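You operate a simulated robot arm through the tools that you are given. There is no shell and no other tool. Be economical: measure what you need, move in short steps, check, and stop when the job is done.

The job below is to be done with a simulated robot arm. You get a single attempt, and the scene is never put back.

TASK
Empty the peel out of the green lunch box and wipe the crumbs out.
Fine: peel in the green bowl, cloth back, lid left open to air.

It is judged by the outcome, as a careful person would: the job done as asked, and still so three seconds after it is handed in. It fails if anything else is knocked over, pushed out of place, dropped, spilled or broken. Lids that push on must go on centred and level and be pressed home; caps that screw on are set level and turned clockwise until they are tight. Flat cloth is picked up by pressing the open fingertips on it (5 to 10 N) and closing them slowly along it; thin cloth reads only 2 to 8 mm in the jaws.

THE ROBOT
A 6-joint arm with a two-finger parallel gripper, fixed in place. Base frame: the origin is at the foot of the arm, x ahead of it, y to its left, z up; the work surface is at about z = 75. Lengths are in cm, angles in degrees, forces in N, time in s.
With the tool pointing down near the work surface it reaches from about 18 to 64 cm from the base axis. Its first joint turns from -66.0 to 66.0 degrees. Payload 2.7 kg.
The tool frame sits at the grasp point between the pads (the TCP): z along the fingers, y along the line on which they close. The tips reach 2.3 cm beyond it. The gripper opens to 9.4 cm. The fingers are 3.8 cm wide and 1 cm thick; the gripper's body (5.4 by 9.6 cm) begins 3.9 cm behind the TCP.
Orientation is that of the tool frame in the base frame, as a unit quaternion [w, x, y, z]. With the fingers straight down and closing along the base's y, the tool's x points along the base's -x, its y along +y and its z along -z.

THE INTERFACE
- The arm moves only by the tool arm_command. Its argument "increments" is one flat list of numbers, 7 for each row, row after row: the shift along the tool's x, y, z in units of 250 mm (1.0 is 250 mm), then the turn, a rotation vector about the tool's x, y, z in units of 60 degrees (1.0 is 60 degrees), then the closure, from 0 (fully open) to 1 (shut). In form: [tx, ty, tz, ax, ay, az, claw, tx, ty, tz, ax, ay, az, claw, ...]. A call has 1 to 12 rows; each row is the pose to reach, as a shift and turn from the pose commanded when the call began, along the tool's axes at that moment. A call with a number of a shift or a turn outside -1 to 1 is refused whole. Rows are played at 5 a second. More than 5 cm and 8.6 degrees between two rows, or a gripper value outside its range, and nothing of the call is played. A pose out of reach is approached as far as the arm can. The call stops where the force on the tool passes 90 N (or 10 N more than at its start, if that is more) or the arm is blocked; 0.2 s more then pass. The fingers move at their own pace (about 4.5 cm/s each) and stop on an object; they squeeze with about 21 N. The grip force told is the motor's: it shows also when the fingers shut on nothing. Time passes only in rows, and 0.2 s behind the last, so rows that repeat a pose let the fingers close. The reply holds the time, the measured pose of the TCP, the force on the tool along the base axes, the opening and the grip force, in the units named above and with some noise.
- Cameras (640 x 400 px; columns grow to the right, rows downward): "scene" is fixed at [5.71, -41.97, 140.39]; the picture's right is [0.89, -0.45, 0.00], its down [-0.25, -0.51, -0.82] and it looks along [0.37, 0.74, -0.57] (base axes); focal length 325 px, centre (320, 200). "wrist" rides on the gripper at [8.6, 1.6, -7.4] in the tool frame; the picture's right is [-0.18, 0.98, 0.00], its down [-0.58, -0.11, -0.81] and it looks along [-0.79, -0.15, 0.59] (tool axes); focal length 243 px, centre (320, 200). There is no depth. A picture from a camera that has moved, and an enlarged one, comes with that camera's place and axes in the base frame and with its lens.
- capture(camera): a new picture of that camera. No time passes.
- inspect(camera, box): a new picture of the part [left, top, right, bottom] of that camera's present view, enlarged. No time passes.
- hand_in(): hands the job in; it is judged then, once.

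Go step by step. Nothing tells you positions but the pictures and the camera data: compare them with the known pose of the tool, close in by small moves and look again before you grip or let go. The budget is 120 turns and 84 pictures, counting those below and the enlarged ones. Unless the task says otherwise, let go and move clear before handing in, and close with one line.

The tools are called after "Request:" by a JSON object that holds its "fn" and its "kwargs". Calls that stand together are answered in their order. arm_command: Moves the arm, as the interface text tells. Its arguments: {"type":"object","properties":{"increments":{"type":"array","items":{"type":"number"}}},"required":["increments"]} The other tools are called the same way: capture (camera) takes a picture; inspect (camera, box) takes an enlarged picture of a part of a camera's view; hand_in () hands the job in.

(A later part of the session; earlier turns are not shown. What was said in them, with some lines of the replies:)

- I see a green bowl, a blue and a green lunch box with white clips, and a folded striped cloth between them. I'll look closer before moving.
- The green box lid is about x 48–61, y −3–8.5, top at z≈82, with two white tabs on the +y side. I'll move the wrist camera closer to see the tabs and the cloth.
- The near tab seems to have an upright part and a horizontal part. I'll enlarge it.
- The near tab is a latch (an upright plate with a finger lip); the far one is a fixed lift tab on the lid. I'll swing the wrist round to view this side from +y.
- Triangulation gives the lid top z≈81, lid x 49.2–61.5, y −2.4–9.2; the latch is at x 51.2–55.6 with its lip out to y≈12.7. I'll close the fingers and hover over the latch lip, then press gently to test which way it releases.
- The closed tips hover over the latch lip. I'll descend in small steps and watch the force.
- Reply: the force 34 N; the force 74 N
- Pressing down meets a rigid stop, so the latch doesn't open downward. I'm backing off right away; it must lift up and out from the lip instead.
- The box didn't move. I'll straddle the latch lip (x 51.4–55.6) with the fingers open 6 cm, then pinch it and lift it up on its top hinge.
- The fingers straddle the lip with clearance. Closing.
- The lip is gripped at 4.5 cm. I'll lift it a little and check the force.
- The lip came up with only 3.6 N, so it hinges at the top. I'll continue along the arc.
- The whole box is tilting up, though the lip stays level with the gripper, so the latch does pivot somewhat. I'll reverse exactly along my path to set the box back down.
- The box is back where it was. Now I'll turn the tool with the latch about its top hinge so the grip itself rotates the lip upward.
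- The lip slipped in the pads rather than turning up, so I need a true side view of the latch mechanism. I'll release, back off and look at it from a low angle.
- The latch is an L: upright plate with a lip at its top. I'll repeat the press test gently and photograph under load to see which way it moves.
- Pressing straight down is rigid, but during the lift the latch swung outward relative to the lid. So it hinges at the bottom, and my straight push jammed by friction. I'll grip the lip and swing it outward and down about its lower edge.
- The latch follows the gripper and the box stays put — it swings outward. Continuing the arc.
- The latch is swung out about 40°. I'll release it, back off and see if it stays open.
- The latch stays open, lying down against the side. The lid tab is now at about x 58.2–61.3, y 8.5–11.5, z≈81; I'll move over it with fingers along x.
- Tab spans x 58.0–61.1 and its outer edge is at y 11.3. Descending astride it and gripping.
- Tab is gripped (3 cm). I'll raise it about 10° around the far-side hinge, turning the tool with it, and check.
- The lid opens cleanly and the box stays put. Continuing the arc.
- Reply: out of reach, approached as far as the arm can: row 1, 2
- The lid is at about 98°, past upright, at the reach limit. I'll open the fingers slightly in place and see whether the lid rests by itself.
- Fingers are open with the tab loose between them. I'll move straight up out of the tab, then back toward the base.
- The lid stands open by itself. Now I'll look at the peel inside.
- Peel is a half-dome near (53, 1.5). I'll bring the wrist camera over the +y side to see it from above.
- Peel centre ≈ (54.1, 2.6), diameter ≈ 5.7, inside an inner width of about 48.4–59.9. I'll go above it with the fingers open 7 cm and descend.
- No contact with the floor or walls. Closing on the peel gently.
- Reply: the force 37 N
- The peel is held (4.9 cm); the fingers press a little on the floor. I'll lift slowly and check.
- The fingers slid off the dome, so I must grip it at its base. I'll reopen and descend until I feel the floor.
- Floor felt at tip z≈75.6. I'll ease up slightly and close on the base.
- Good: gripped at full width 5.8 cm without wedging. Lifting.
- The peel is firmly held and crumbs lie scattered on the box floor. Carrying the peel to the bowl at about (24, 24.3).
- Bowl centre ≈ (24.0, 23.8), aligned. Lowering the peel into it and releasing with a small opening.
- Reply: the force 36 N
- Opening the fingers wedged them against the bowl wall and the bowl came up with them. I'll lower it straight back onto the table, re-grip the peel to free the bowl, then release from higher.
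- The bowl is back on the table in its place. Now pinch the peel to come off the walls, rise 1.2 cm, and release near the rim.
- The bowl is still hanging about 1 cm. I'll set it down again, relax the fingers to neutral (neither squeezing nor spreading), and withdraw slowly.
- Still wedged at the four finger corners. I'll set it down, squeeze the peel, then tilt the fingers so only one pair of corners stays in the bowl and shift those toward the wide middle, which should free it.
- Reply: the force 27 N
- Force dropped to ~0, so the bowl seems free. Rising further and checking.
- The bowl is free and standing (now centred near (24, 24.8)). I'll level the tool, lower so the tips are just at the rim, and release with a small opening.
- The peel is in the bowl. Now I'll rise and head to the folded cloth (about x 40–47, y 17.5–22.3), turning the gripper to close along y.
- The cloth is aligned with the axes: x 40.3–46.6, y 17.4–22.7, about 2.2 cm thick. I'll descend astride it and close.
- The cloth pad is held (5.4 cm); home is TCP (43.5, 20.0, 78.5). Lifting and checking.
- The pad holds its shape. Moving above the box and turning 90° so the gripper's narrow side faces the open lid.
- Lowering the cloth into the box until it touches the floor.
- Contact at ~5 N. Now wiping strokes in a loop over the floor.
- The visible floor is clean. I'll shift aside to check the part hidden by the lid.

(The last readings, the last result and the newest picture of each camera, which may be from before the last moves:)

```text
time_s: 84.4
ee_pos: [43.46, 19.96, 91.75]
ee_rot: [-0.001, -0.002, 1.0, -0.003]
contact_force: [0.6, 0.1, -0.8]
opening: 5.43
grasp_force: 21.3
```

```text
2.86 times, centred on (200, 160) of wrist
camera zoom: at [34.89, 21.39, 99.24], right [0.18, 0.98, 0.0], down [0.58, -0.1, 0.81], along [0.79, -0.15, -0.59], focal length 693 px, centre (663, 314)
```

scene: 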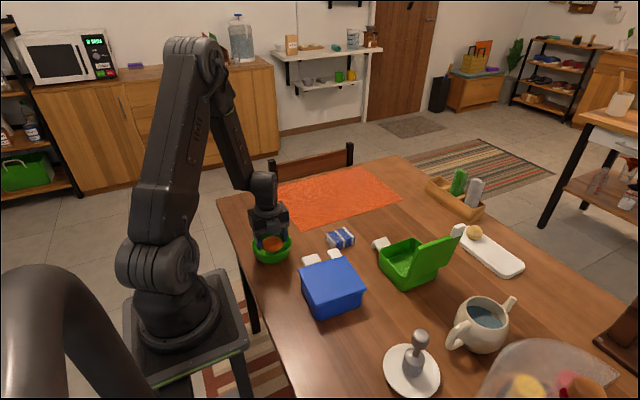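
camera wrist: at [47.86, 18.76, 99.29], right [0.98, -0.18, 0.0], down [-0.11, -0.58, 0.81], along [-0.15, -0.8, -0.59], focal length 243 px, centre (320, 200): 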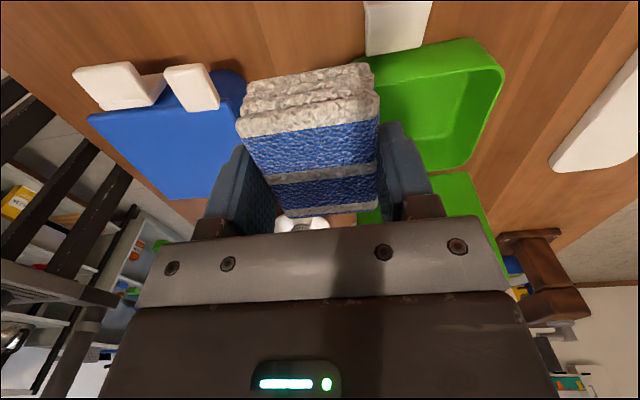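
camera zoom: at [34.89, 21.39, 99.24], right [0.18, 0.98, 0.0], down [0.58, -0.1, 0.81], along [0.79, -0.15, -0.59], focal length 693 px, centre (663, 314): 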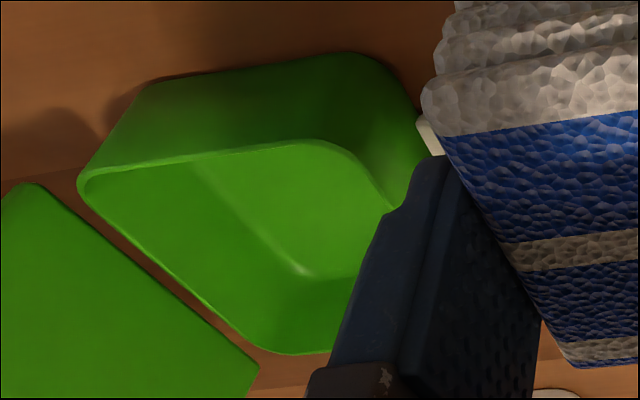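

The box is clean. Lowering the cloth back at its home spot.

Request:
{"fn": "arm_command", "kwargs": {"increments": [0, 0, 0.16, 0, 0, 0, 0.55, 0, 0, 0.32, 0, 0, 0, 0.55, 0, 0, 0.44, 0, 0, 0, 0.55, 0, 0, 0.515, 0, 0, 0, 0.55]}}

Request:
{"fn": "arm_command", "kwargs": {"increments": [0, 0, 0.012, 0, 0, 0, 0.55]}}

```text
time_s: 85.4
ee_pos: [43.63, 19.8, 78.83]
ee_rot: [0.001, 0.0, 1.0, -0.002]
contact_force: [-0.5, 0.0, -0.3]
opening: 5.41
grasp_force: 21.0
```

```text
time_s: 85.8
ee_pos: [43.61, 19.7, 78.54]
ee_rot: [0.0, 0.0, 1.0, -0.002]
contact_force: [0.5, -0.4, -0.9]
opening: 5.43
grasp_force: 20.6
```

Request:
{"fn": "arm_command", "kwargs": {"increments": [0, 0.003, 0.006, 0, 0, 0, 0.55, 0, 0.003, 0.006, 0, 0, 0, 0.38, 0, 0.003, 0.006, 0, 0, 0, 0.25, 0, 0.003, 0.006, 0, 0, 0, 0.15, 0, 0.003, 0.006, 0, 0, 0, 0.12, 0, 0, -0.1, 0, 0, 0, 0.12, 0, 0, -0.25, 0, 0, 0, 0.12, 0.05, 0, -0.4, 0, 0, 0, 0.1, 0.15, 0, -0.55, 0, 0, 0, 0.1, 0.25, 0, -0.7, 0, 0, 0, 0.1]}}

Request:
{"fn": "capture", "kwargs": {"camera": "scene"}}

Request:
{"fn": "inspect", "kwargs": {"camera": "scene", "box": [240, 210, 380, 320]}}

```text
time_s: 88.0
ee_pos: [37.23, 19.82, 96.11]
ee_rot: [0.0, 0.0, 1.0, -0.002]
contact_force: [-0.1, -0.2, -0.8]
opening: 8.44
grasp_force: 0.1
```

```text
11 pictures are left
```

scene: 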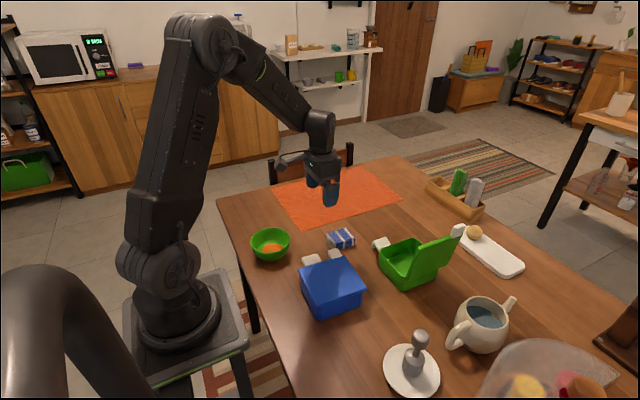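

```text
3.64 times, centred on (310, 265) of scene
camera zoom: at [5.71, -41.97, 140.39], right [0.89, -0.45, 0.0], down [-0.25, -0.51, -0.82], along [0.37, 0.74, -0.57], focal length 1181 px, centre (356, -36)
```

zoom: 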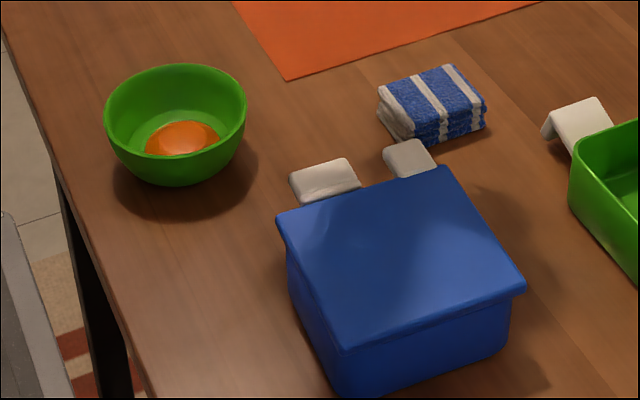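

The peel sits in the green bowl, the box is clean with its lid standing open, the cloth is back folded in its place, and the arm is clear. I'm handing in.

Request:
{"fn": "hand_in", "kwargs": {}}

```text
The job is handed in.
```

The job is handed in: the peel is in the green bowl, the crumbs are wiped out, the cloth is back in place, and the lid is standing open. The bowl and the green lunch box each ended about 1 cm from where they started. The bowl moved because it jammed on the fingers and was lifted briefly before I set it back down.
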